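You operate a simulated robot arm through the tools that you are given. There is no shell and no other tool. Be economical: measure what you need, move in short steps, check, and stop when the job is done.

You are at the controls of a simulated robot arm. One attempt, no reset.

TASK
Do up the four corner screws of the grey lid crosswise, at 2 Nm.
Fine: set the electric driver box first; one, two, three, four with the electric driver, then stand it back in its cup.

The check looks at the end state, three seconds after you hand in, the way a careful person would. Anything else that was tipped, shoved, dropped, spilled or broken makes it a failure. Lids that push on must go on centred and level and be pressed home; caps that screw on are set level and turned clockwise until they are tight.

THE ROBOT
A 7-joint arm with a two-finger parallel gripper on a trunk, on a base that drives. Base frame: it is fixed to the floor where the robot stands at the start and does not move with it; the origin is under the middle of the robot, x ahead of it, y to its left, z up. Lengths are in mm, angles in degrees, forces in N, time in s.
With the tool pointing down near the work surface it reaches from about 260 to 640 mm from the robot's upright axis, wherever it stands. Its first joint turns from -166.0 to 166.0 degrees. Places, roughly: corner screw four [1200, 500, 900]; corner screw one [1200, 300, 900]; corner screw three [1200, 300, 900]; corner screw two [1200, 500, 900]; driver cup [500, 300, 900]; grey lid [1250, 500, 1000]; lid seat [1200, 400, 900]; torque knob [500, 200, 900]. Payload 1.57 kg.
The TCP is the grasp point between the finger pads, 30 mm short of the fingertips. In the tool frame z runs along the fingers and y along their closing line. Largest opening 80 mm; finger width 17, thickness 12; the body of the gripper, 40 by 82 mm, starts 80 mm behind the TCP.
Orientation is that of the tool frame in the base frame, as a unit quaternion [x, y, z, w]. With the fingers straight down and closing along the base's y, the tool's x points along the base's -x, its y along +y and its z along -z.

THE INTERFACE
- The arm moves only by the tool jog_arm. Its argument "steps" is a list that holds one entry, the list of rows, each a list of 7 numbers: the shift along the tool's x, y, z in units of 50 mm (1.0 is 50 mm), then the turn, a rotation vector about the tool's x, y, z in units of 5 degrees (1.0 is 5 degrees), then the closure, from 0 (fully open) to 1 (shut). In form: [[[dx, dy, dz, wx, wy, wz, fingers], ...]]. A call has 1 to 8 rows; each row shifts and turns the commanded pose from where the row before left it, along the tool's axes as they then stand. A call with a number of a shift or a turn outside -1 to 1 is refused whole. Each row takes 0.2 s and may step no farther than 50 mm and 8.6 degrees from the row before; otherwise, or with a gripper value out of range, the whole call is refused. Where a pose cannot be reached the arm comes as near as it can. A force on the tool above 40 N (or 10 N above the force at the start of the call, whichever is more), or a blocked arm, ends the call early, and 0.2 s more pass. Each finger travels about 72 mm/s and halts on what it meets, pressing with about 34 N; the grip force reading is that of the motor and also rises with nothing between the fingers. The clock runs only during rows and for 0.2 s after the last one: add rows that do not move to give the fingers time. The reply holds the time, the measured pose of the TCP, the force on the tool along the base axes, the opening and the grip force, in the units named above and with some noise, with the torque about the TCP (base axes, N m) and any sound that the robot's microphone picked up, and new pictures: "views" is both (left out), scene, wrist or none.
- Cameras (640 x 400 px; columns grow to the right, rows downward): "scene" is now at [236.8, 49.4, 1423.5]; the picture's right is [0.61, -0.79, 0.00], its down [-0.53, -0.40, -0.75] and it looks along [0.59, 0.46, -0.66] (base axes); focal length 259 px, centre (320, 200). "wrist" rides on the gripper at [72, -7, -122] in the tool frame; the picture's right is [0.09, 1.00, 0.00], its down [-0.84, 0.08, -0.54] and it looks along [-0.54, 0.05, 0.84] (tool axes); focal length 238 px, centre (320, 200). There is no depth. A picture from a camera that has moved, and an enlarged one, comes with that camera's place and axes in the base frame and with its lens.
- lift_body(by): slides the trunk up (or, below 0, down) by that many mm; the arm and the scene camera ride with it, the base frame stays. It gives what a move gives, with no picture.
- drive_base(legs): drives the robot by 1 to 6 legs, each [ahead, left, turn to the left] in mm, mm and degrees, along the robot's own axes; the way and the turn of a leg run together, so that a leg with both is an arc; at most 1500 mm and 180 degrees a leg. The arm and the cameras ride along, it lands a little off, and it stops where it bumps. It gives what a move gives, and a new picture of the scene camera.
- aim_head(pan, tilt): turns the head with the scene camera to pan (to the left, within 86 degrees either way) and tilt (down, from -29 to 69), counted from straight ahead of the robot. It gives what a move gives, and a new picture of the scene camera.
- inspect(camera, box): a new picture of the part [left, top, right, bottom] of that camera's present view, enlarged. No time passes.
- sign_off(): hands the job in; it is judged then, once.

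Work in short steps. Places have to be worked out from the pictures, the camera data and where the tool is seen: move nearer, look again, correct. Check each grasp and each placing, and mend what went wrong. You have 120 turns and 260 pictures in all, those below and enlarged ones among them. Open the gripper and draw the arm clear of the work before you hand the job in, unless the task says otherwise; then end with one line.

The tools are called after "Request:" as name(argument=value, ...) on one line, values as JSON. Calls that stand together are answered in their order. jog_arm: Moves the arm, as the interface text tells. Its arguments: {"type":"object","properties":{"steps":{"type":"array"},"views":{"type":"string","enum":["both","scene","wrist","none"]}},"required":["steps"]} The other tools are called the same way: lift_body (by) slides the trunk up or down; drive_base (legs) drives the base; aim_head (pan, tilt) turns the head that bears the scene camera; inspect (camera, box) takes an enlarged picture of a part of a camera's view; sign_off () hands the job in.

At the start:

```text
time_s: 0.0
eef_pos: [485.7, 100.0, 1208.7]
tool_rot: [0.0, 1.0, 0.0, 0.0]
ft_force: [0.6, -0.6, 0.6]
ft_torque: [0.02, 0.01, 0.0]
finger_gap: 79.8
grasp_force: 0.1
trunk travel left (down, up): [-650.0, 340.0]
robot x, y, heading: [1.9, 1.6, -0.0]
head pan, tilt: [37.5, 41.6]
```

scene: 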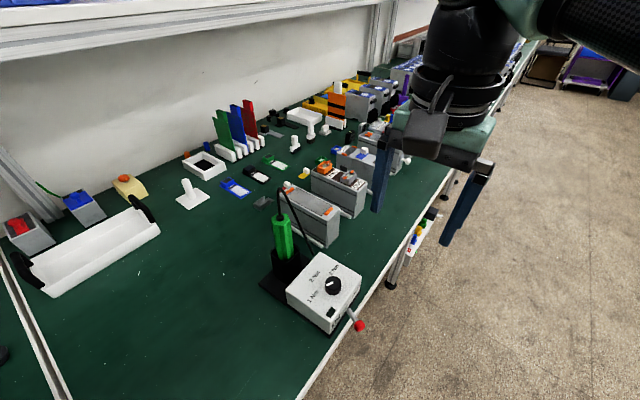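
wrist: 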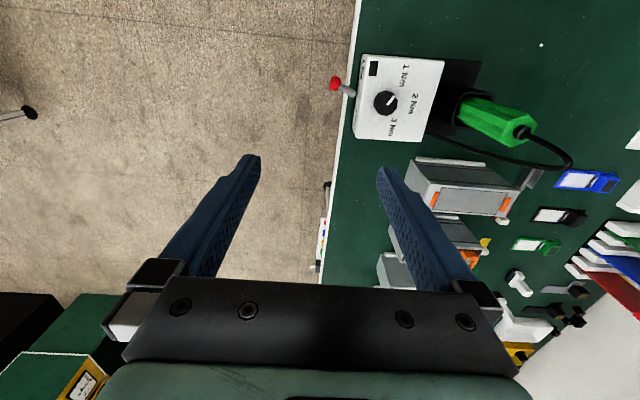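

The driver box with its knob and the green driver in its cup stand ahead left. I look closer at them first.

Request:
inspect(camera="scene", box=[240, 180, 400, 340])

Request:
inspect(camera="wrist", box=[320, 40, 600, 215])

Request:
inspect(camera="scene", box=[170, 60, 450, 235])

```text
2.50 times, centred on (320, 260) of scene
camera zoom: at [236.8, 49.4, 1423.5], right [0.61, -0.79, 0.0], down [-0.53, -0.4, -0.75], along [0.59, 0.46, -0.66], focal length 646 px, centre (320, 50)
```

zoom: 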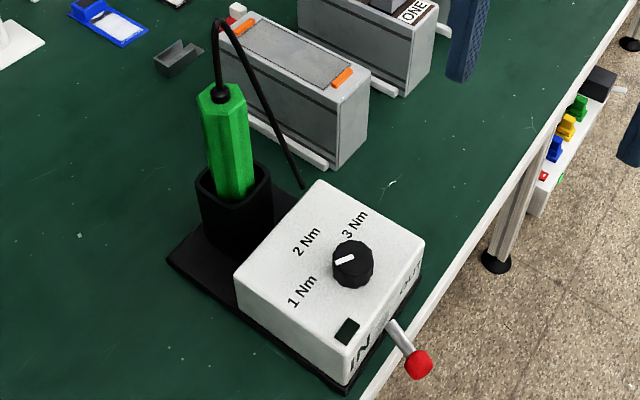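

```text
2.29 times, centred on (460, 128) of wrist
camera zoom: at [412.4, 93.5, 1329.8], right [-0.09, 1.0, 0.0], down [0.84, 0.08, 0.54], along [0.54, 0.05, -0.84], focal length 545 px, centre (0, 366)
```

zoom: 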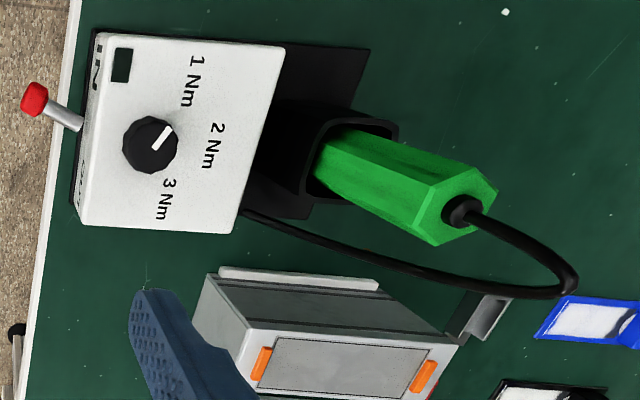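

```text
2.29 times, centred on (310, 148) of scene
camera zoom: at [236.8, 49.4, 1423.5], right [0.61, -0.79, 0.0], down [-0.53, -0.4, -0.75], along [0.59, 0.46, -0.66], focal length 591 px, centre (343, 320)
```

zoom: 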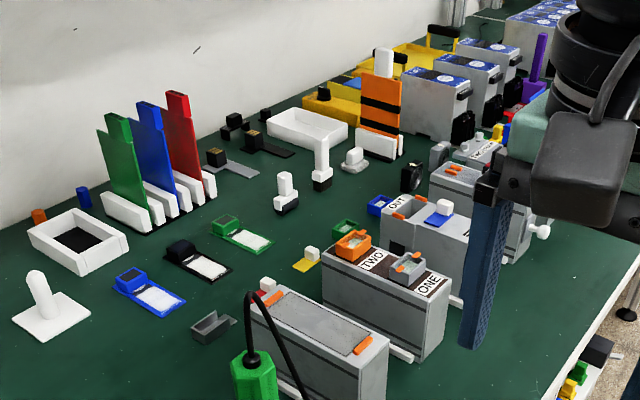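

The bench runs along x to my left. I turn the head toward the work area near x=1200 to see the grey lid and its screws.

Request:
aim_head(pan=18, tilt=28)

Request:
inspect(camera="scene", box=[140, 100, 340, 225])

```text
time_s: 0.8
eef_pos: [485.9, 99.7, 1209.0]
tool_rot: [0.0, 1.0, 0.001, 0.0]
ft_force: [0.5, -0.2, -0.2]
ft_torque: [0.01, -0.02, -0.01]
finger_gap: 80.0
grasp_force: 0.1
trunk travel left (down, up): [-650.0, 340.0]
robot x, y, heading: [3.2, 2.1, -0.2]
head pan, tilt: [18.0, 28.0]
camera scene: at [256.9, 26.6, 1444.3], right [0.31, -0.95, 0.0], down [-0.45, -0.15, -0.88], along [0.84, 0.27, -0.47], focal length 259 px, centre (320, 200)
```

scene: 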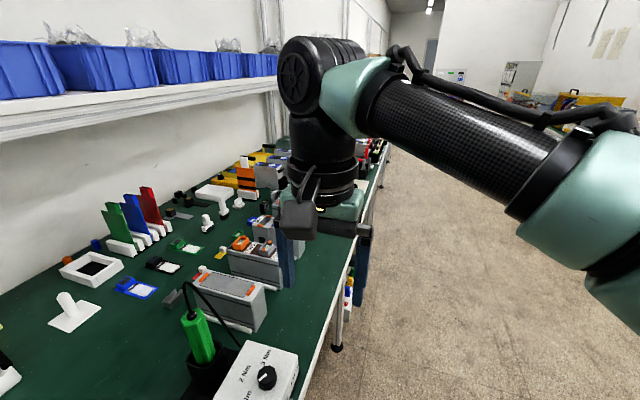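

```text
3.20 times, centred on (240, 162) of scene
camera zoom: at [256.9, 26.6, 1444.3], right [0.31, -0.95, 0.0], down [-0.45, -0.15, -0.88], along [0.84, 0.27, -0.47], focal length 828 px, centre (576, 320)
```

zoom: 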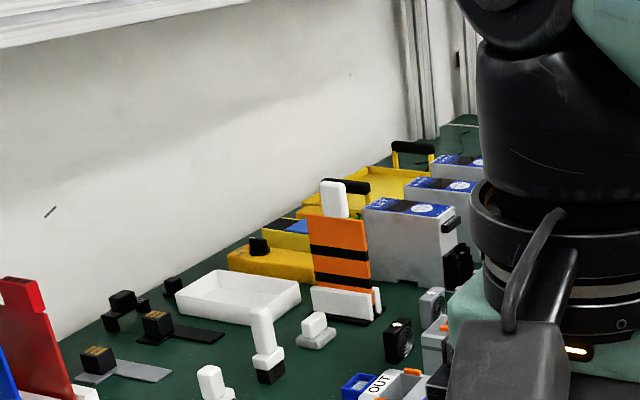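

The arm hides the far end; I handle the box first. I aim the head back at the box to read the lever on its front.

Request:
aim_head(pan=37, tilt=52)

Request:
inspect(camera="scene", box=[270, 170, 400, 290])

```text
time_s: 1.7
eef_pos: [484.0, 100.8, 1207.3]
tool_rot: [0.001, 1.0, 0.0, -0.001]
ft_force: [-1.1, -0.3, 0.1]
ft_torque: [0.03, 0.0, 0.06]
finger_gap: 80.1
grasp_force: 0.1
trunk travel left (down, up): [-650.0, 340.0]
robot x, y, heading: [0.3, 0.5, -0.1]
head pan, tilt: [37.0, 52.0]
camera scene: at [230.3, 43.5, 1409.0], right [0.6, -0.8, 0.0], down [-0.63, -0.47, -0.62], along [0.49, 0.37, -0.79], focal length 259 px, centre (320, 200)
```

scene: 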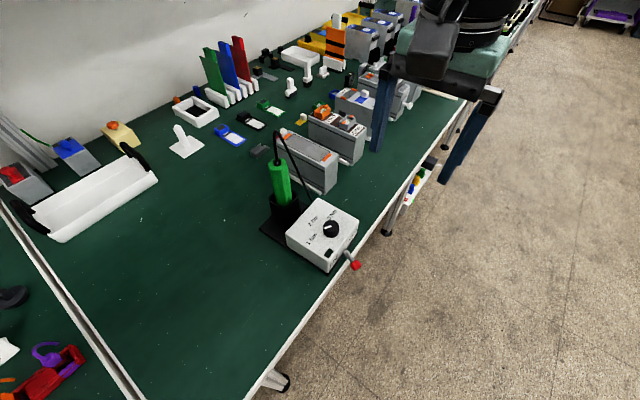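

```text
3.33 times, centred on (335, 230) of scene
camera zoom: at [230.3, 43.5, 1409.0], right [0.6, -0.8, 0.0], down [-0.63, -0.47, -0.62], along [0.49, 0.37, -0.79], focal length 862 px, centre (270, 100)
```

zoom: 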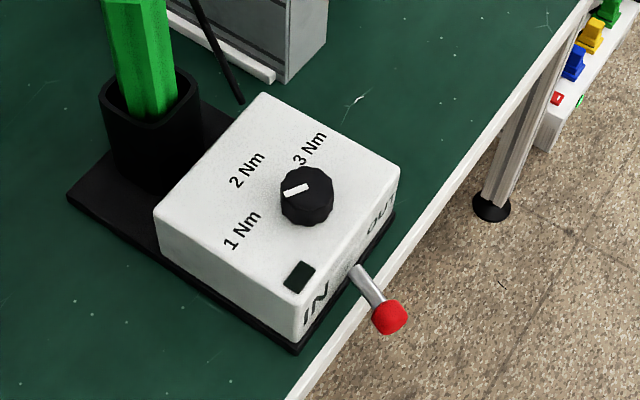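

The lever seems to lean to the IN side already; the knob sits near (480, 208, 925). I bring the gripper above the knob to view it from close up.

Request:
jog_arm(steps=[[[0.025, 0.54, 0.7, 0, 0, 0, 0], [0.025, 0.54, 0.7, 0, 0, 0, 0], [0.025, 0.54, 0.7, 0, 0, 0, 0], [0.025, 0.54, 0.7, 0, 0, 0, 0], [0, 0, 0, 0, 0, 0, 0]]])

Request:
inspect(camera="wrist", box=[220, 20, 460, 170])

```text
time_s: 2.9
eef_pos: [481.9, 207.6, 1071.8]
tool_rot: [0.002, 1.0, 0.0, 0.0]
ft_force: [0.2, -0.1, 0.5]
ft_torque: [0.04, 0.0, 0.02]
finger_gap: 80.1
grasp_force: 0.0
trunk travel left (down, up): [-650.0, 340.0]
robot x, y, heading: [1.4, 0.3, 0.1]
head pan, tilt: [37.0, 52.0]
camera scene: at [230.1, 43.0, 1409.0], right [0.6, -0.8, 0.0], down [-0.63, -0.47, -0.62], along [0.49, 0.37, -0.79], focal length 259 px, centre (320, 200)
camera wrist: at [410.0, 201.3, 1192.3], right [-0.09, 1.0, 0.0], down [0.84, 0.08, 0.54], along [0.54, 0.05, -0.84], focal length 238 px, centre (320, 200)
```

scene: 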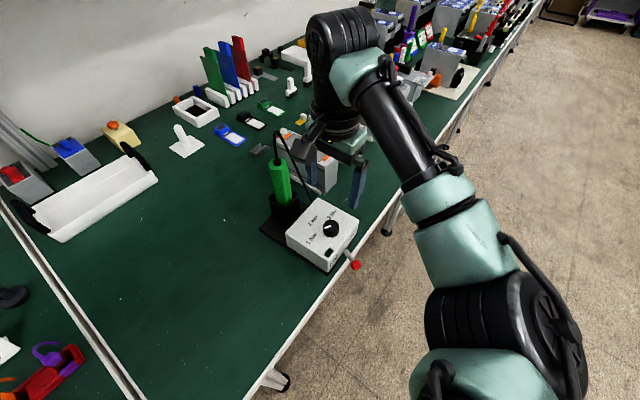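
wrist: 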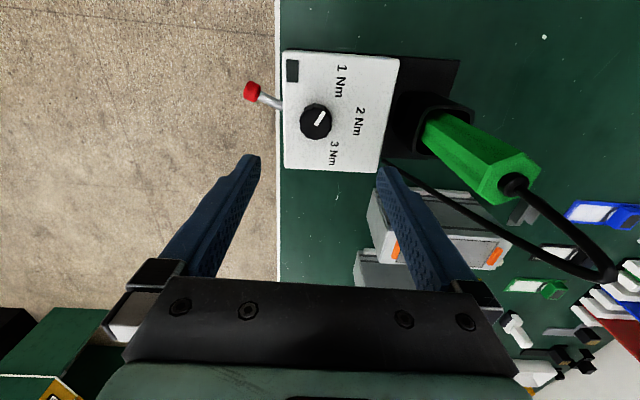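

```text
2.67 times, centred on (340, 95) of wrist
camera zoom: at [410.0, 201.3, 1192.3], right [-0.09, 1.0, 0.0], down [0.84, 0.08, 0.54], along [0.54, 0.05, -0.84], focal length 636 px, centre (267, 480)
```

zoom: 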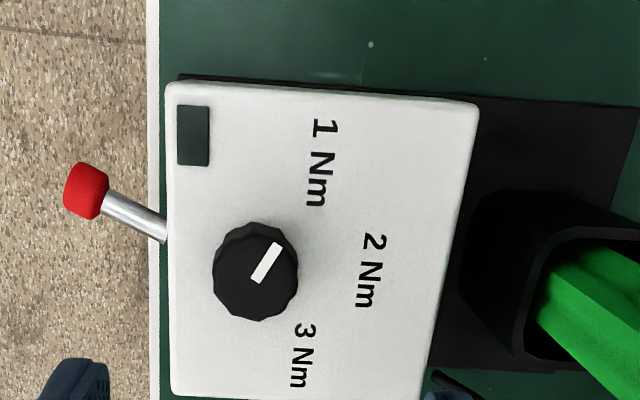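

Pointer is on 1 Nm, lever is at IN; knob at about (481, 203.5, 922). I must turn the knob 60° clockwise. I go down to just above it with partly closed fingers.

Request:
jog_arm(steps=[[[0.02, -0.08, 0.7, 0, 0, 0, 0.32], [0, 0, 0.7, 0, 0, 0, 0.32], [0, 0, 0.7, 0, 0, 0, 0.32], [0, 0, 0, 0, 0, 0, 0.32]]])

Request:
inspect(camera="wrist", box=[200, 20, 440, 170])

Request:
inspect(camera="scene", box=[270, 170, 400, 290])

```text
time_s: 3.9
eef_pos: [480.1, 203.3, 963.8]
tool_rot: [-0.001, 1.0, 0.001, 0.0]
ft_force: [-0.3, 0.0, -0.2]
ft_torque: [0.02, 0.01, -0.01]
finger_gap: 54.3
grasp_force: 0.1
trunk travel left (down, up): [-650.0, 340.0]
robot x, y, heading: [-1.4, -1.0, 0.0]
head pan, tilt: [37.0, 52.0]
camera scene: at [230.1, 43.4, 1409.0], right [0.6, -0.8, 0.0], down [-0.63, -0.47, -0.62], along [0.49, 0.37, -0.79], focal length 259 px, centre (320, 200)
camera wrist: at [407.8, 196.8, 1084.5], right [-0.09, 1.0, 0.0], down [0.84, 0.08, 0.54], along [0.54, 0.05, -0.84], focal length 238 px, centre (320, 200)
```

scene: 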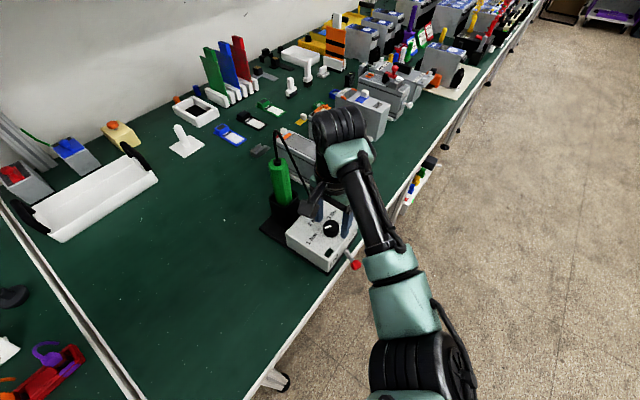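
wrist: 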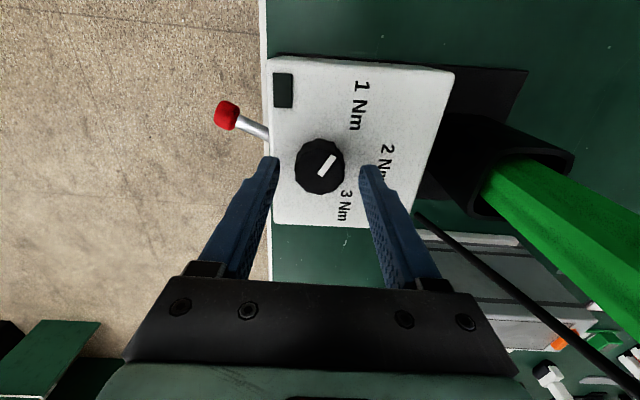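

```text
2.67 times, centred on (320, 95) of wrist
camera zoom: at [407.8, 196.8, 1084.5], right [-0.09, 1.0, 0.0], down [0.84, 0.08, 0.54], along [0.54, 0.05, -0.84], focal length 636 px, centre (320, 480)
```

zoom: 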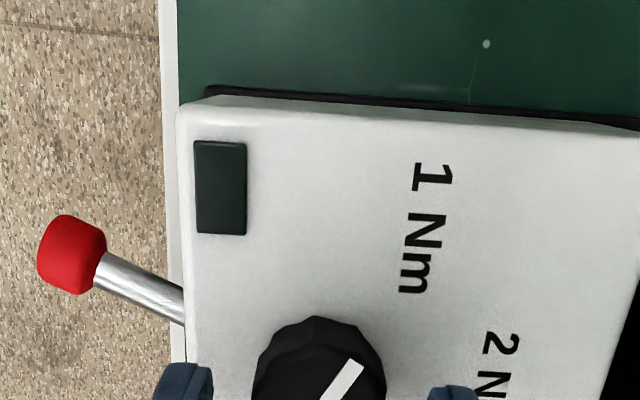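

```text
3.33 times, centred on (335, 230) of scene
camera zoom: at [230.1, 43.4, 1409.0], right [0.6, -0.8, 0.0], down [-0.63, -0.47, -0.62], along [0.49, 0.37, -0.79], focal length 862 px, centre (270, 100)
```

zoom: 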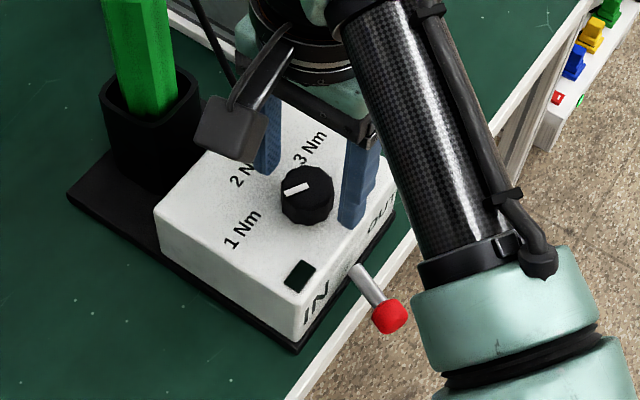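

Knob is centred between the fingers, about 2 mm further in +x. I lower 20 mm around it, not closing yet.

Request:
jog_arm(steps=[[[-0.04, 0, 0.2, 0, 0, 0, 0.32], [0, 0, 0.2, 0, 0, 0, 0.32], [0, 0, 0, 0, 0, 0, 0.32]]], views="wrist")

Request:
inspect(camera="scene", box=[300, 190, 370, 255])

```text
time_s: 4.7
eef_pos: [482.1, 204.5, 952.8]
tool_rot: [-0.001, 1.0, 0.002, 0.005]
ft_force: [-11.9, -1.2, 18.7]
ft_torque: [-0.68, 0.5, -0.35]
finger_gap: 55.6
grasp_force: 0.2
trunk travel left (down, up): [-650.0, 340.0]
robot x, y, heading: [-0.5, 3.0, -0.1]
head pan, tilt: [37.0, 52.0]
stopped in row 3: the force on the tool passed its limit at 44 N (the readings are from after the stop); the commanded pose is now the measured one
camera wrist: at [408.3, 197.2, 1072.9], right [-0.09, 1.0, 0.0], down [0.83, 0.08, 0.55], along [0.55, 0.05, -0.83], focal length 238 px, centre (320, 200)
```

wrist: 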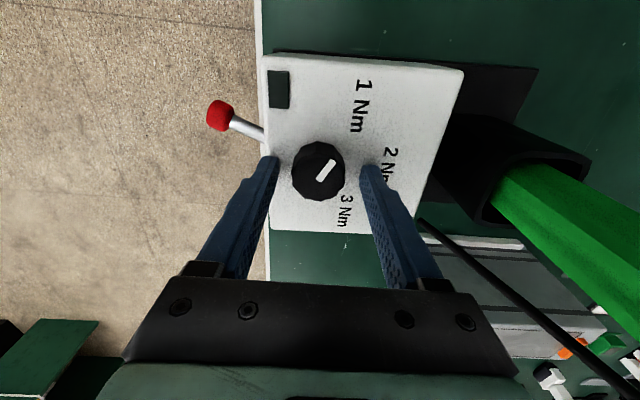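

```text
6.15 times, centred on (335, 222) of scene
camera zoom: at [227.2, 43.1, 1409.6], right [0.6, -0.8, 0.0], down [-0.63, -0.47, -0.62], along [0.49, 0.37, -0.79], focal length 1591 px, centre (228, 62)
```

zoom: 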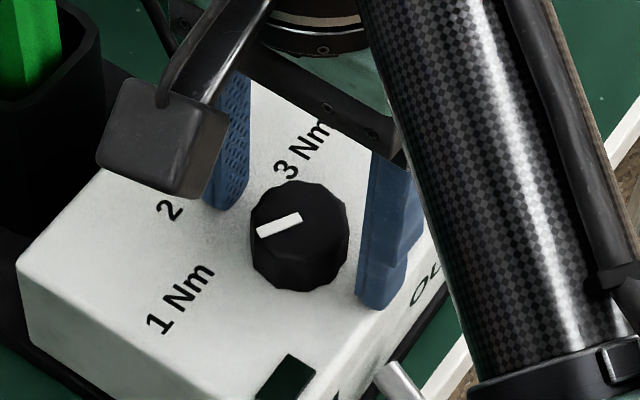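

Tips touched the box top (z≈921), so the knob top is near 938 and its centre near x=476. I lift 4 mm, shift 6 mm toward −x, and close on the knob.

Request:
jog_arm(steps=[[[0, 0, -0.1, 0, 0, 0, 0.32], [0.12, -0.02, 0, 0, 0, 0, 0.32], [0, 0, 0, 0, 0, 0, 0.32], [0, 0, 0, 0, 0, 0, 0.6], [0, 0, 0, 0, 0, 0, 0.6], [0, 0, 0, 0, 0, 0, 0.6]]], views="wrist")

Request:
inspect(camera="scene", box=[300, 190, 370, 255])

```text
time_s: 6.1
eef_pos: [478.8, 203.8, 952.1]
tool_rot: [0.0, 1.0, 0.002, 0.004]
ft_force: [2.7, 3.2, 0.5]
ft_torque: [-0.26, -0.18, 0.0]
finger_gap: 33.5
grasp_force: 33.7
trunk travel left (down, up): [-650.0, 340.0]
robot x, y, heading: [0.8, -0.1, 0.0]
head pan, tilt: [37.0, 52.0]
camera wrist: at [405.0, 196.2, 1074.2], right [-0.09, 1.0, 0.0], down [0.83, 0.08, 0.55], along [0.55, 0.05, -0.84], focal length 238 px, centre (320, 200)
```

wrist: 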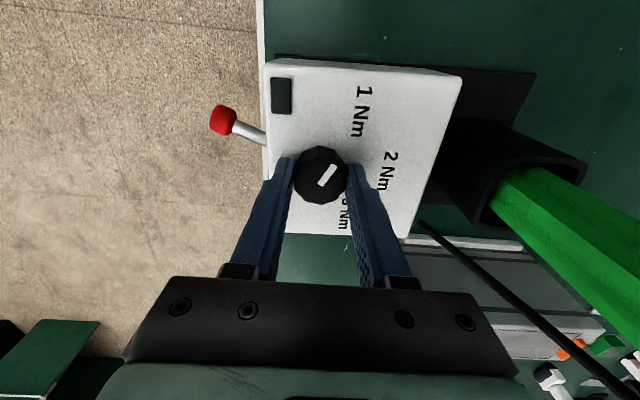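

```text
6.15 times, centred on (335, 222) of scene
camera zoom: at [230.5, 44.0, 1408.8], right [0.6, -0.8, 0.0], down [-0.63, -0.47, -0.62], along [0.49, 0.37, -0.79], focal length 1591 px, centre (228, 62)
```

zoom: 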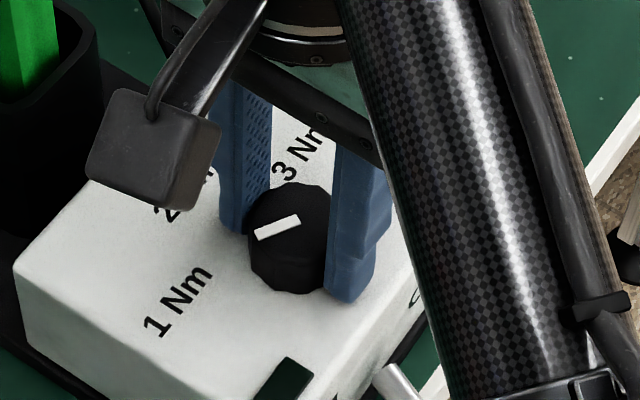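

Grip on the knob is good (33.5 mm). I turn 30° clockwise and check.

Request:
jog_arm(steps=[[[0, 0, 0, 0, 0, 1, 0.6], [0, 0, 0, 0, 0, 1, 0.6], [0, 0, 0, 0, 0, 1, 0.6], [0, 0, 0, 0, 0, 1, 0.6], [0, 0, 0, 0, 0, 1, 0.6], [0, 0, 0, 0, 0, 1, 0.6]]], views="both")

Request:
inspect(camera="scene", box=[300, 190, 370, 255])

```text
time_s: 7.5
eef_pos: [478.0, 202.9, 953.4]
tool_rot: [0.26, 0.966, 0.003, 0.004]
ft_force: [-2.0, 2.5, 0.4]
ft_torque: [-0.56, 0.11, 0.03]
finger_gap: 33.2
grasp_force: 34.3
trunk travel left (down, up): [-650.0, 340.0]
robot x, y, heading: [-2.0, 1.5, -0.0]
head pan, tilt: [37.0, 52.0]
camera scene: at [230.3, 44.1, 1408.9], right [0.6, -0.8, 0.0], down [-0.63, -0.47, -0.62], along [0.49, 0.37, -0.79], focal length 259 px, centre (320, 200)
camera wrist: at [411.7, 233.4, 1074.5], right [0.42, 0.91, 0.01], down [0.76, -0.35, 0.55], along [0.5, -0.22, -0.84], focal length 238 px, centre (320, 200)
```

scene: 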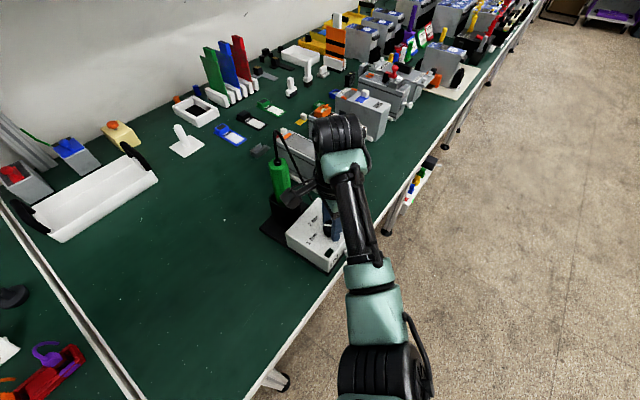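
wrist: 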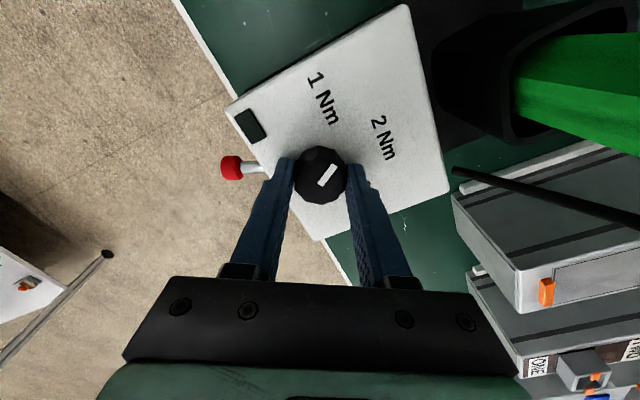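

```text
6.15 times, centred on (335, 222) of scene
camera zoom: at [230.3, 44.1, 1408.9], right [0.6, -0.8, 0.0], down [-0.63, -0.47, -0.62], along [0.49, 0.37, -0.79], focal length 1591 px, centre (228, 62)
```

zoom: 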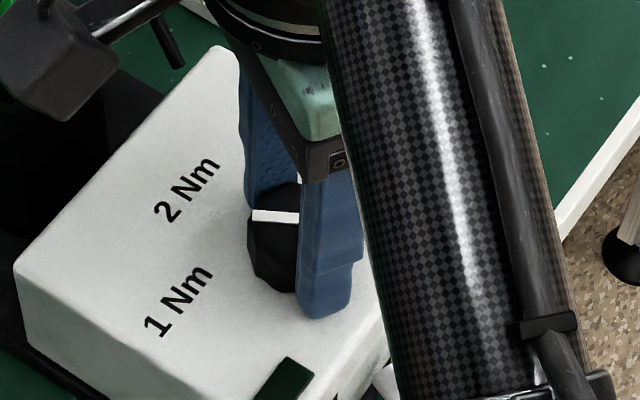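

The knob follows. I turn the other 30° and check the pointer against 2 Nm.

Request:
jog_arm(steps=[[[0, 0, 0, 0, 0, 1, 0.6], [0, 0, 0, 0, 0, 1, 0.6], [0, 0, 0, 0, 0, 1, 0.6], [0, 0, 0, 0, 0, 1, 0.6], [0, 0, 0, 0, 0, 1, 0.6], [0, 0, 0, 0, 0, 1, 0.6]]], views="wrist")

Request:
inspect(camera="scene", box=[300, 190, 370, 255])

Request:
inspect(camera="wrist", box=[240, 80, 440, 205])

```text
time_s: 8.9
eef_pos: [478.0, 203.3, 953.0]
tool_rot: [0.502, 0.865, 0.003, 0.002]
ft_force: [-0.1, 0.8, 0.6]
ft_torque: [-0.44, 0.04, -0.01]
finger_gap: 33.4
grasp_force: 33.9
trunk travel left (down, up): [-650.0, 340.0]
robot x, y, heading: [3.5, -0.7, -0.1]
head pan, tilt: [37.0, 52.0]
camera wrist: at [435.4, 261.7, 1074.8], right [0.82, 0.58, 0.01], down [0.48, -0.69, 0.54], along [0.32, -0.44, -0.84], focal length 238 px, centre (320, 200)
```

wrist: 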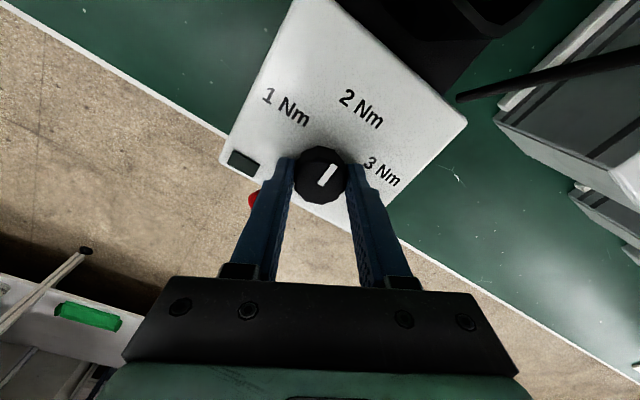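

```text
6.15 times, centred on (335, 222) of scene
camera zoom: at [231.1, 44.0, 1408.6], right [0.6, -0.8, 0.0], down [-0.63, -0.47, -0.61], along [0.49, 0.37, -0.79], focal length 1591 px, centre (228, 62)
```

zoom: 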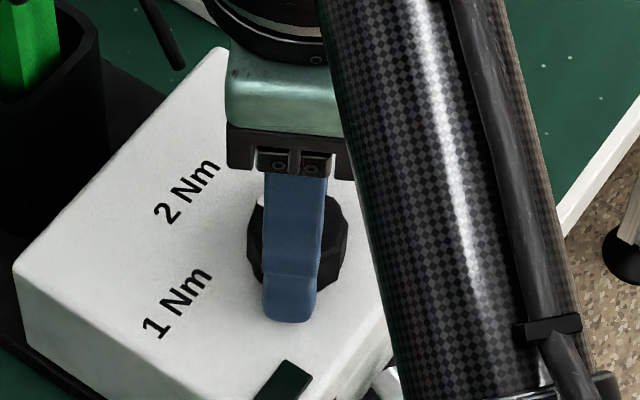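

```text
3.20 times, centred on (340, 142) of wrist
camera zoom: at [435.4, 261.7, 1074.8], right [0.82, 0.58, 0.01], down [0.48, -0.69, 0.54], along [0.32, -0.44, -0.84], focal length 763 px, centre (256, 384)
```

zoom: 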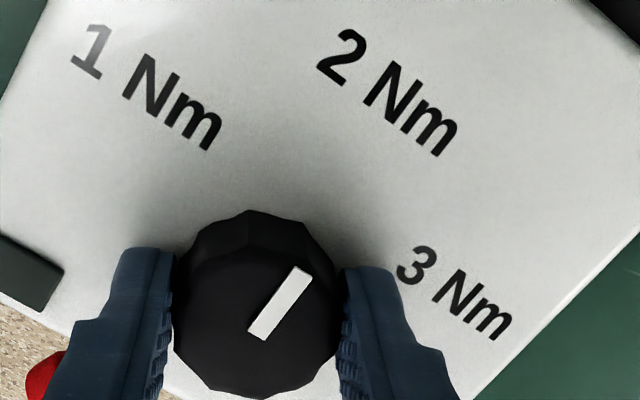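

The pointer is aimed at 2 Nm. I release, rise and look again from above while turning back.

Request:
jog_arm(steps=[[[0, 0, 0, 0, 0, 0, 0.3], [0, 0, 0, 0, 0, 0, 0.3], [0, 0, -0.6, 0, 0, 0, 0.3], [0, 0, -0.9, 0, 0, 0, 0.3], [0, 0, -0.9, 0, 0, -1, 0.3], [0, 0, -0.5, 0, 0, -1, 0.3], [0, 0, 0, 0, 0, -1, 0.3], [0, 0, 0, 0, 0, -1, 0.3]]], views="none")

Request:
jog_arm(steps=[[[0, 0, 0, 0, 0, -1, 0.3], [0, 0, 0, 0, 0, -1, 0.3], [0, 0, 0, 0, 0, -1, 0.3], [0, 0, 0, 0, 0, -1, 0.3], [0, 0, 0, 0, 0, -1, 0.3], [0, 0, 0, 0, 0, -1, 0.3], [0, 0, 0, 0, 0, -1, 0.3], [0, 0, 0, 0, 0, -1, 0.3]]])

Request:
inspect(camera="wrist", box=[220, 20, 460, 170])

Request:
inspect(camera="scene", box=[240, 140, 380, 280])

```text
time_s: 10.7
eef_pos: [477.0, 202.7, 1098.4]
tool_rot: [0.342, 0.94, 0.003, 0.003]
ft_force: [0.6, 0.2, 0.5]
ft_torque: [0.0, -0.03, 0.01]
finger_gap: 56.0
grasp_force: 0.0
trunk travel left (down, up): [-650.0, 340.0]
robot x, y, heading: [-1.2, 0.6, -0.1]
head pan, tilt: [37.0, 52.0]
```

```text
time_s: 12.5
eef_pos: [476.5, 202.9, 1098.3]
tool_rot: [-0.001, 1.0, 0.002, 0.005]
ft_force: [-0.2, 0.3, 0.1]
ft_torque: [0.01, -0.01, 0.02]
finger_gap: 56.1
grasp_force: 0.1
trunk travel left (down, up): [-650.0, 340.0]
robot x, y, heading: [0.6, 0.6, 0.2]
head pan, tilt: [37.0, 52.0]
camera scene: at [230.0, 43.5, 1409.0], right [0.6, -0.8, 0.0], down [-0.63, -0.47, -0.62], along [0.49, 0.37, -0.79], focal length 259 px, centre (320, 200)
camera wrist: at [403.3, 195.4, 1219.5], right [-0.09, 1.0, 0.0], down [0.83, 0.08, 0.55], along [0.55, 0.05, -0.84], focal length 238 px, centre (320, 200)
```

scene: 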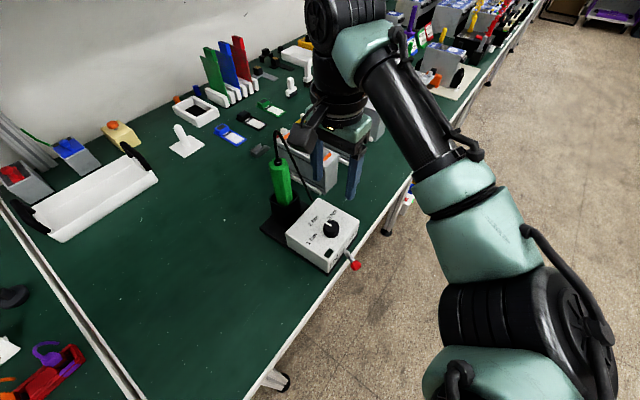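
wrist: 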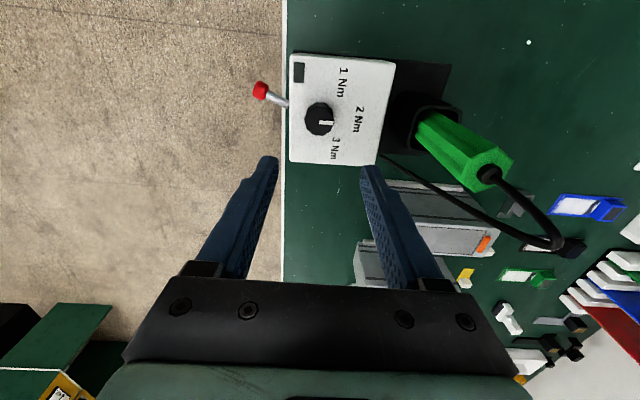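

```text
2.67 times, centred on (340, 95) of wrist
camera zoom: at [403.3, 195.4, 1219.5], right [-0.09, 1.0, 0.0], down [0.83, 0.08, 0.55], along [0.55, 0.05, -0.84], focal length 636 px, centre (267, 480)
```

zoom: 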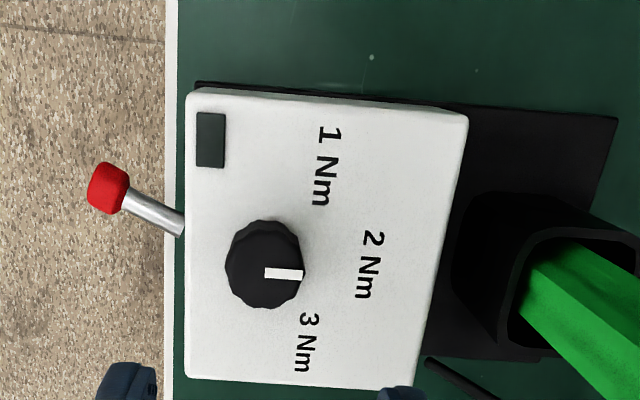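

```text
2.86 times, centred on (310, 210) of scene
camera zoom: at [230.0, 43.5, 1409.0], right [0.6, -0.8, 0.0], down [-0.63, -0.47, -0.62], along [0.49, 0.37, -0.79], focal length 739 px, centre (349, 171)
```

zoom: 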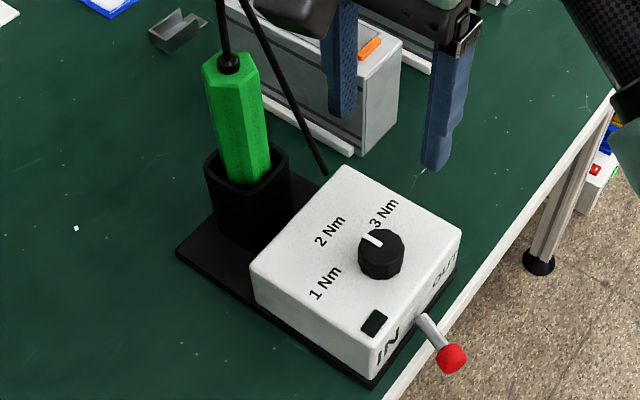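

The knob is at 2 Nm and the lever at IN. Now I study the driver and its cable closely.

Request:
inspect(camera="wrist", box=[370, 50, 600, 260])

Request:
inspect(camera="scene", box=[245, 120, 335, 240])

```text
1.90 times, centred on (485, 155) of wrist
camera zoom: at [403.3, 195.4, 1219.5], right [-0.09, 1.0, 0.0], down [0.83, 0.08, 0.55], along [0.55, 0.05, -0.84], focal length 454 px, centre (6, 286)
```

zoom: 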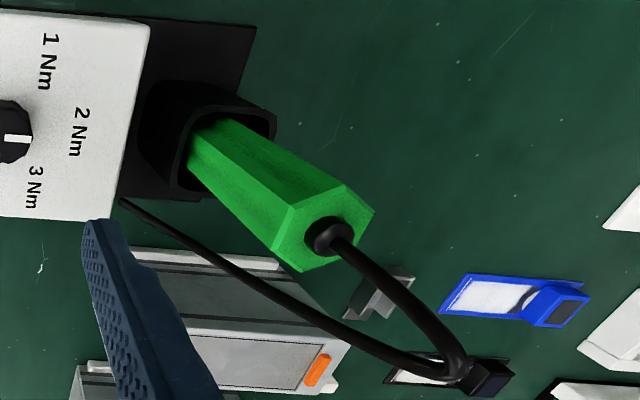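

```text
3.33 times, centred on (290, 180) of scene
camera zoom: at [230.0, 43.5, 1409.0], right [0.6, -0.8, 0.0], down [-0.63, -0.47, -0.62], along [0.49, 0.37, -0.79], focal length 862 px, centre (420, 267)
```

zoom: 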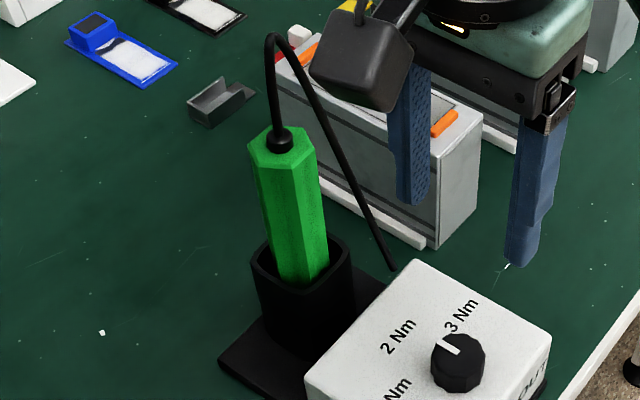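

The hex handle is about 36 mm across flats, flats facing ±y, centre near (477, 337), top z≈1045. Before grasping I peek at the lid area in the distance.

Request:
inspect(camera="scene", box=[370, 10, 500, 110])

```text
4.00 times, centred on (435, 60) of scene
camera zoom: at [230.0, 43.5, 1409.0], right [0.6, -0.8, 0.0], down [-0.63, -0.47, -0.62], along [0.49, 0.37, -0.79], focal length 1034 px, centre (-140, 760)
```

zoom: 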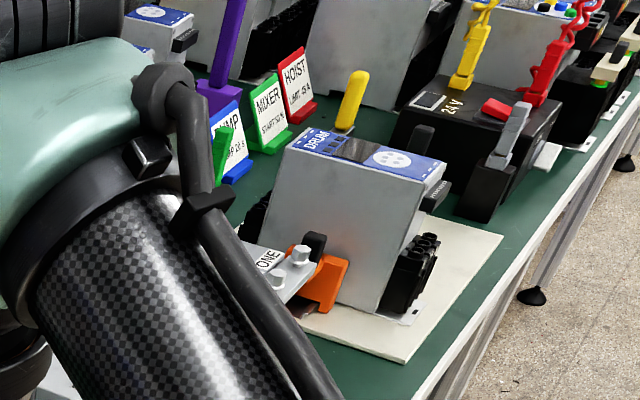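

I retract the arm a bit and drive ahead to see the lid area properly before taking the driver.

Request:
jog_arm(steps=[[[0, -0.5, -0.6, 0, 0, 0, 0], [0, -0.5, -0.6, 0, 0, 0, 0], [0, -0.5, -0.6, 0, 0, 0, 0], [0, -0.5, -0.6, 0, 0, 0, 0], [0, -0.6, -0.6, 0, 0, 0, 0]]], views="none")

Request:
drive_base(legs=[[560, 0, 0]])

Request:
aim_head(pan=35, tilt=40)

```text
time_s: 13.7
eef_pos: [477.5, 69.1, 1249.4]
tool_rot: [0.0, 1.0, 0.002, 0.005]
ft_force: [0.7, -0.3, -0.4]
ft_torque: [0.0, 0.02, 0.0]
finger_gap: 80.1
grasp_force: 0.2
trunk travel left (down, up): [-650.0, 340.0]
robot x, y, heading: [0.6, -1.4, 0.2]
head pan, tilt: [37.0, 52.0]
```

```text
time_s: 16.9
eef_pos: [1032.1, 76.6, 1248.9]
tool_rot: [-0.004, 1.0, 0.002, 0.005]
ft_force: [0.4, -0.7, -1.0]
ft_torque: [-0.04, 0.02, 0.02]
finger_gap: 80.1
grasp_force: 0.0
trunk travel left (down, up): [-650.0, 340.0]
robot x, y, heading: [554.3, 3.3, 0.7]
head pan, tilt: [37.0, 52.0]
camera scene: at [785.4, 48.2, 1408.9], right [0.61, -0.79, 0.0], down [-0.63, -0.48, -0.62], along [0.49, 0.38, -0.79], focal length 259 px, centre (320, 200)
```

scene: 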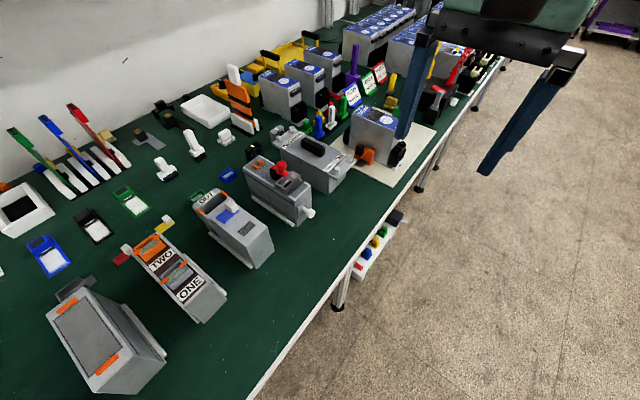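

```text
time_s: 17.6
eef_pos: [1032.6, 76.5, 1248.7]
tool_rot: [-0.004, 1.0, 0.002, 0.004]
ft_force: [-0.8, 0.5, 1.2]
ft_torque: [-0.01, 0.02, 0.0]
finger_gap: 80.1
grasp_force: 0.0
trunk travel left (down, up): [-650.0, 340.0]
robot x, y, heading: [558.1, 4.5, 0.7]
head pan, tilt: [35.0, 40.0]
camera scene: at [794.6, 51.9, 1425.8], right [0.58, -0.81, 0.0], down [-0.52, -0.37, -0.77], along [0.62, 0.45, -0.64], focal length 259 px, centre (320, 200)
```

scene: 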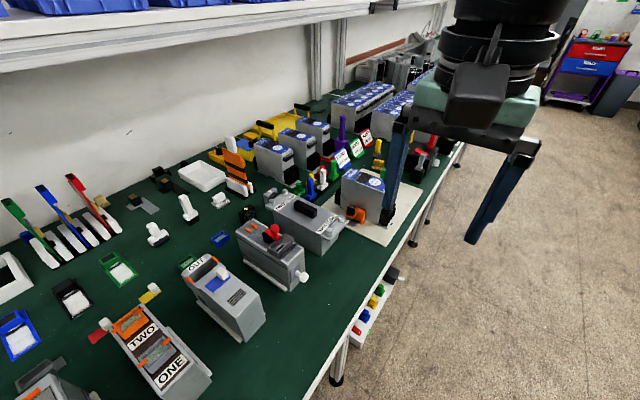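

Request:
inspect(camera="scene", box=[220, 170, 380, 290])

```text
3.33 times, centred on (300, 230) of scene
camera zoom: at [794.6, 51.9, 1425.8], right [0.58, -0.81, 0.0], down [-0.52, -0.37, -0.77], along [0.62, 0.45, -0.64], focal length 862 px, centre (387, 100)
```

zoom: 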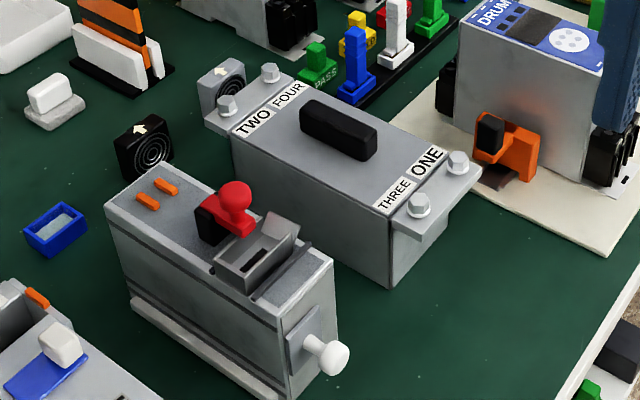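

The lid carries screws ONE (−y,+x), TWO (+y,−x), THREE (−y,−x), FOUR (+y,+x) – hex heads standing proud. I drive nearer to measure them with the wrist camera.

Request:
drive_base(legs=[[340, 0, -0.7]])

Request:
aim_head(pan=60, tilt=45)

Request:
inspect(camera="scene", box=[220, 130, 420, 280])

```text
time_s: 19.8
eef_pos: [1364.0, 72.5, 1247.7]
tool_rot: [0.001, 1.0, 0.002, 0.005]
ft_force: [-0.2, 0.2, -0.2]
ft_torque: [0.0, 0.02, 0.04]
finger_gap: 80.0
grasp_force: 0.1
trunk travel left (down, up): [-650.0, 340.0]
robot x, y, heading: [888.2, 6.2, -0.1]
head pan, tilt: [35.0, 40.0]
camera scene: at [1126.2, 50.6, 1425.7], right [0.57, -0.82, 0.0], down [-0.53, -0.37, -0.77], along [0.63, 0.44, -0.64], focal length 259 px, centre (320, 200)
```

scene: 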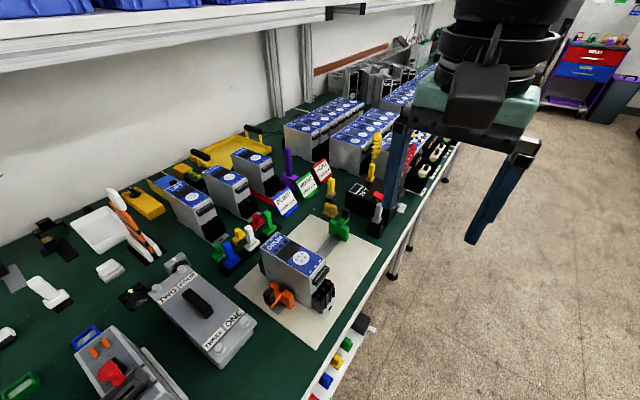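

```text
time_s: 20.7
eef_pos: [1364.1, 73.4, 1249.8]
tool_rot: [0.0, 1.0, 0.002, 0.004]
ft_force: [-0.1, -0.3, 0.3]
ft_torque: [-0.01, 0.01, -0.02]
finger_gap: 80.1
grasp_force: 0.1
trunk travel left (down, up): [-650.0, 340.0]
robot x, y, heading: [888.5, 6.4, -0.2]
head pan, tilt: [60.0, 45.0]
camera scene: at [1096.9, 72.3, 1418.5], right [0.86, -0.5, 0.0], down [-0.35, -0.61, -0.71], along [0.35, 0.61, -0.71], focal length 259 px, centre (320, 200)
```

scene: 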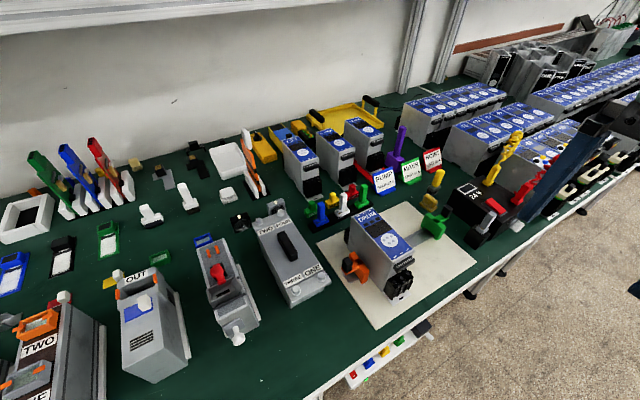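

```text
2.67 times, centred on (320, 205) of scene
camera zoom: at [1096.9, 72.3, 1418.5], right [0.86, -0.5, 0.0], down [-0.35, -0.61, -0.71], along [0.35, 0.61, -0.71], focal length 690 px, centre (320, 187)
```

zoom: 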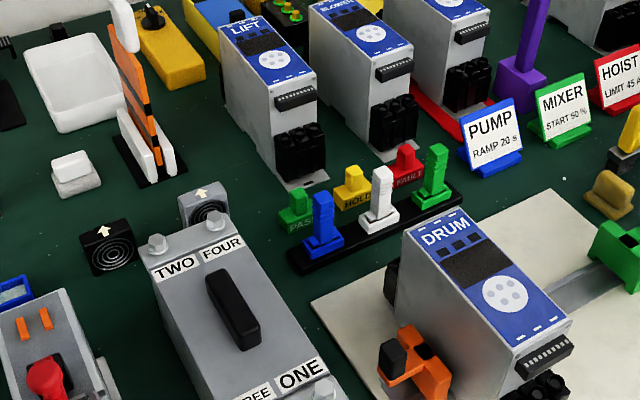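

I bring the gripper above the lid (around (1190, 330, 1160)) to view the screws with the wrist camera.

Request:
jog_arm(steps=[[[0.5, 0.73, 0.26, 0, 0, 0, 0], [0.5, 0.73, 0.26, 0, 0, 0, 0], [0.5, 0.73, 0.26, 0, 0, 0, 0], [0.5, 0.73, 0.26, 0, 0, 0, 0], [0.5, 0.73, 0.26, 0, 0, 0, 0], [0.5, 0.73, 0.26, 0, 0, 0, 0], [0.5, 0.73, 0.2, 0, 0, 0, 0], [0, 0, 0, 0, 0, 0, 0]]], views="both")

Request:
inspect(camera="wrist", box=[200, 0, 520, 200])

Request:
inspect(camera="scene", box=[240, 190, 350, 310])

```text
time_s: 22.5
eef_pos: [1188.7, 330.7, 1159.5]
tool_rot: [0.002, 1.0, 0.002, 0.004]
ft_force: [0.8, 0.3, 0.2]
ft_torque: [0.03, -0.02, -0.01]
finger_gap: 80.2
grasp_force: 0.1
trunk travel left (down, up): [-650.0, 340.0]
robot x, y, heading: [889.0, 2.2, -0.0]
head pan, tilt: [60.0, 45.0]
camera scene: at [1097.0, 71.6, 1418.5], right [0.87, -0.5, 0.0], down [-0.35, -0.61, -0.71], along [0.35, 0.61, -0.71], focal length 259 px, centre (320, 200)
camera wrist: at [1114.9, 323.5, 1280.0], right [-0.09, 1.0, 0.0], down [0.83, 0.07, 0.55], along [0.55, 0.05, -0.84], focal length 238 px, centre (320, 200)
```

scene: 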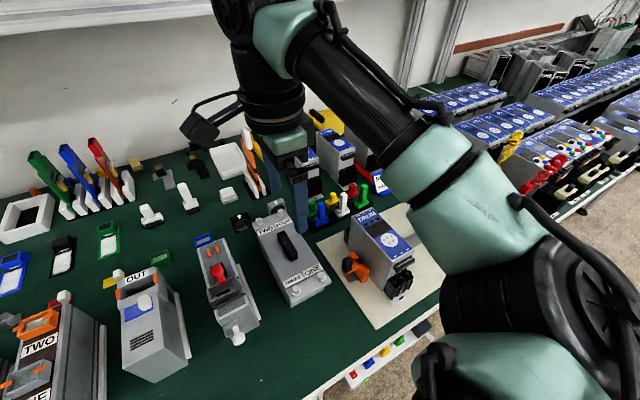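
wrist: 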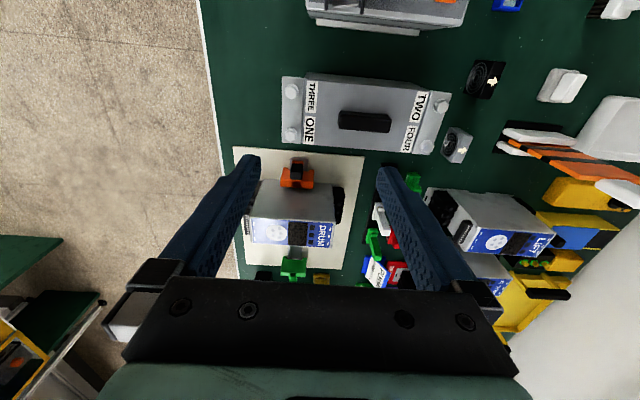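

```text
2.00 times, centred on (360, 100) of wrist
camera zoom: at [1114.9, 323.5, 1280.0], right [-0.09, 1.0, 0.0], down [0.83, 0.07, 0.55], along [0.55, 0.05, -0.84], focal length 477 px, centre (240, 400)
```

zoom: 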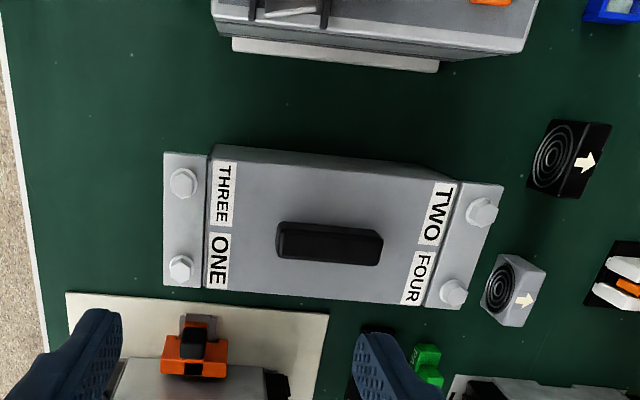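

```text
3.33 times, centred on (295, 250) of scene
camera zoom: at [1097.0, 71.6, 1418.5], right [0.87, -0.5, 0.0], down [-0.35, -0.61, -0.71], along [0.35, 0.61, -0.71], focal length 862 px, centre (403, 33)
```

zoom: 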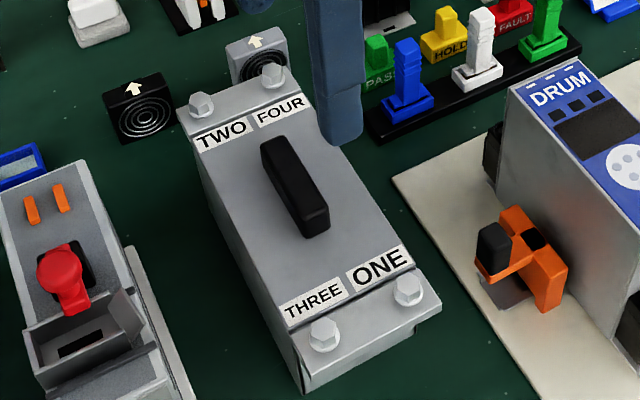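

Screws located: x≈1172/1228, y≈291/496, head tops z≈942. Now I retract and drive back to fetch the driver.

Request:
jog_arm(steps=[[[-0.4, -0.75, -0.3, 0, 0, 0, 0], [-0.4, -0.75, -0.3, 0, 0, 0, 0], [-0.4, -0.75, -0.3, 0, 0, 0, 0], [-0.4, -0.75, -0.3, 0, 0, 0, 0], [-0.4, -0.75, -0.3, 0, 0, 0, 0], [-0.4, -0.75, -0.3, 0, 0, 0, 0], [-0.4, -0.75, 0, 0, 0, 0, 0]]], views="none")

Request:
drive_base(legs=[[-888, 0, 0]])

Request:
aim_head(pan=42, tilt=40)

```text
time_s: 24.1
eef_pos: [1327.6, 65.0, 1250.8]
tool_rot: [0.001, 1.0, 0.003, 0.004]
ft_force: [0.1, 0.3, 0.2]
ft_torque: [0.01, -0.01, -0.02]
finger_gap: 80.1
grasp_force: 0.0
trunk travel left (down, up): [-650.0, 340.0]
robot x, y, heading: [883.3, 2.4, -0.2]
head pan, tilt: [60.0, 45.0]
```

```text
time_s: 28.7
eef_pos: [458.0, 67.5, 1250.0]
tool_rot: [0.0, 1.0, 0.001, 0.005]
ft_force: [0.3, 0.3, -0.9]
ft_torque: [0.01, 0.0, 0.01]
finger_gap: 80.0
grasp_force: 0.0
trunk travel left (down, up): [-650.0, 340.0]
robot x, y, heading: [17.3, 4.1, 0.0]
head pan, tilt: [60.0, 45.0]
camera scene: at [227.3, 73.2, 1418.6], right [0.87, -0.5, 0.0], down [-0.35, -0.61, -0.71], along [0.35, 0.61, -0.71], focal length 259 px, centre (320, 200)
```

scene: 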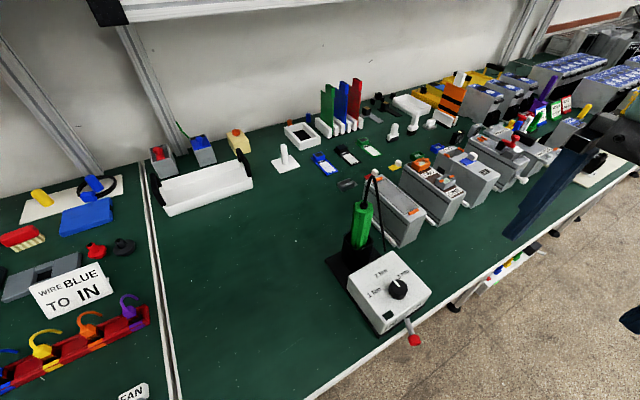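

```text
time_s: 29.5
eef_pos: [458.2, 68.3, 1250.6]
tool_rot: [-0.001, 1.0, 0.002, 0.004]
ft_force: [0.2, -0.3, 0.2]
ft_torque: [-0.03, -0.01, -0.03]
finger_gap: 80.2
grasp_force: 0.0
trunk travel left (down, up): [-650.0, 340.0]
robot x, y, heading: [16.1, 6.1, -0.1]
head pan, tilt: [42.0, 40.0]
camera scene: at [250.0, 59.7, 1425.8], right [0.67, -0.74, 0.0], down [-0.48, -0.43, -0.77], along [0.57, 0.51, -0.64], focal length 259 px, centre (320, 200)
```

scene: 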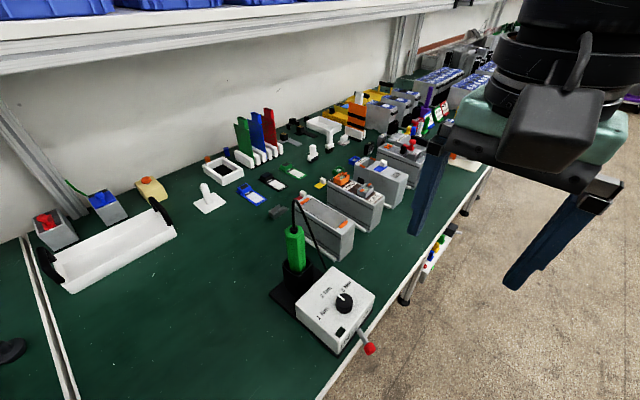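

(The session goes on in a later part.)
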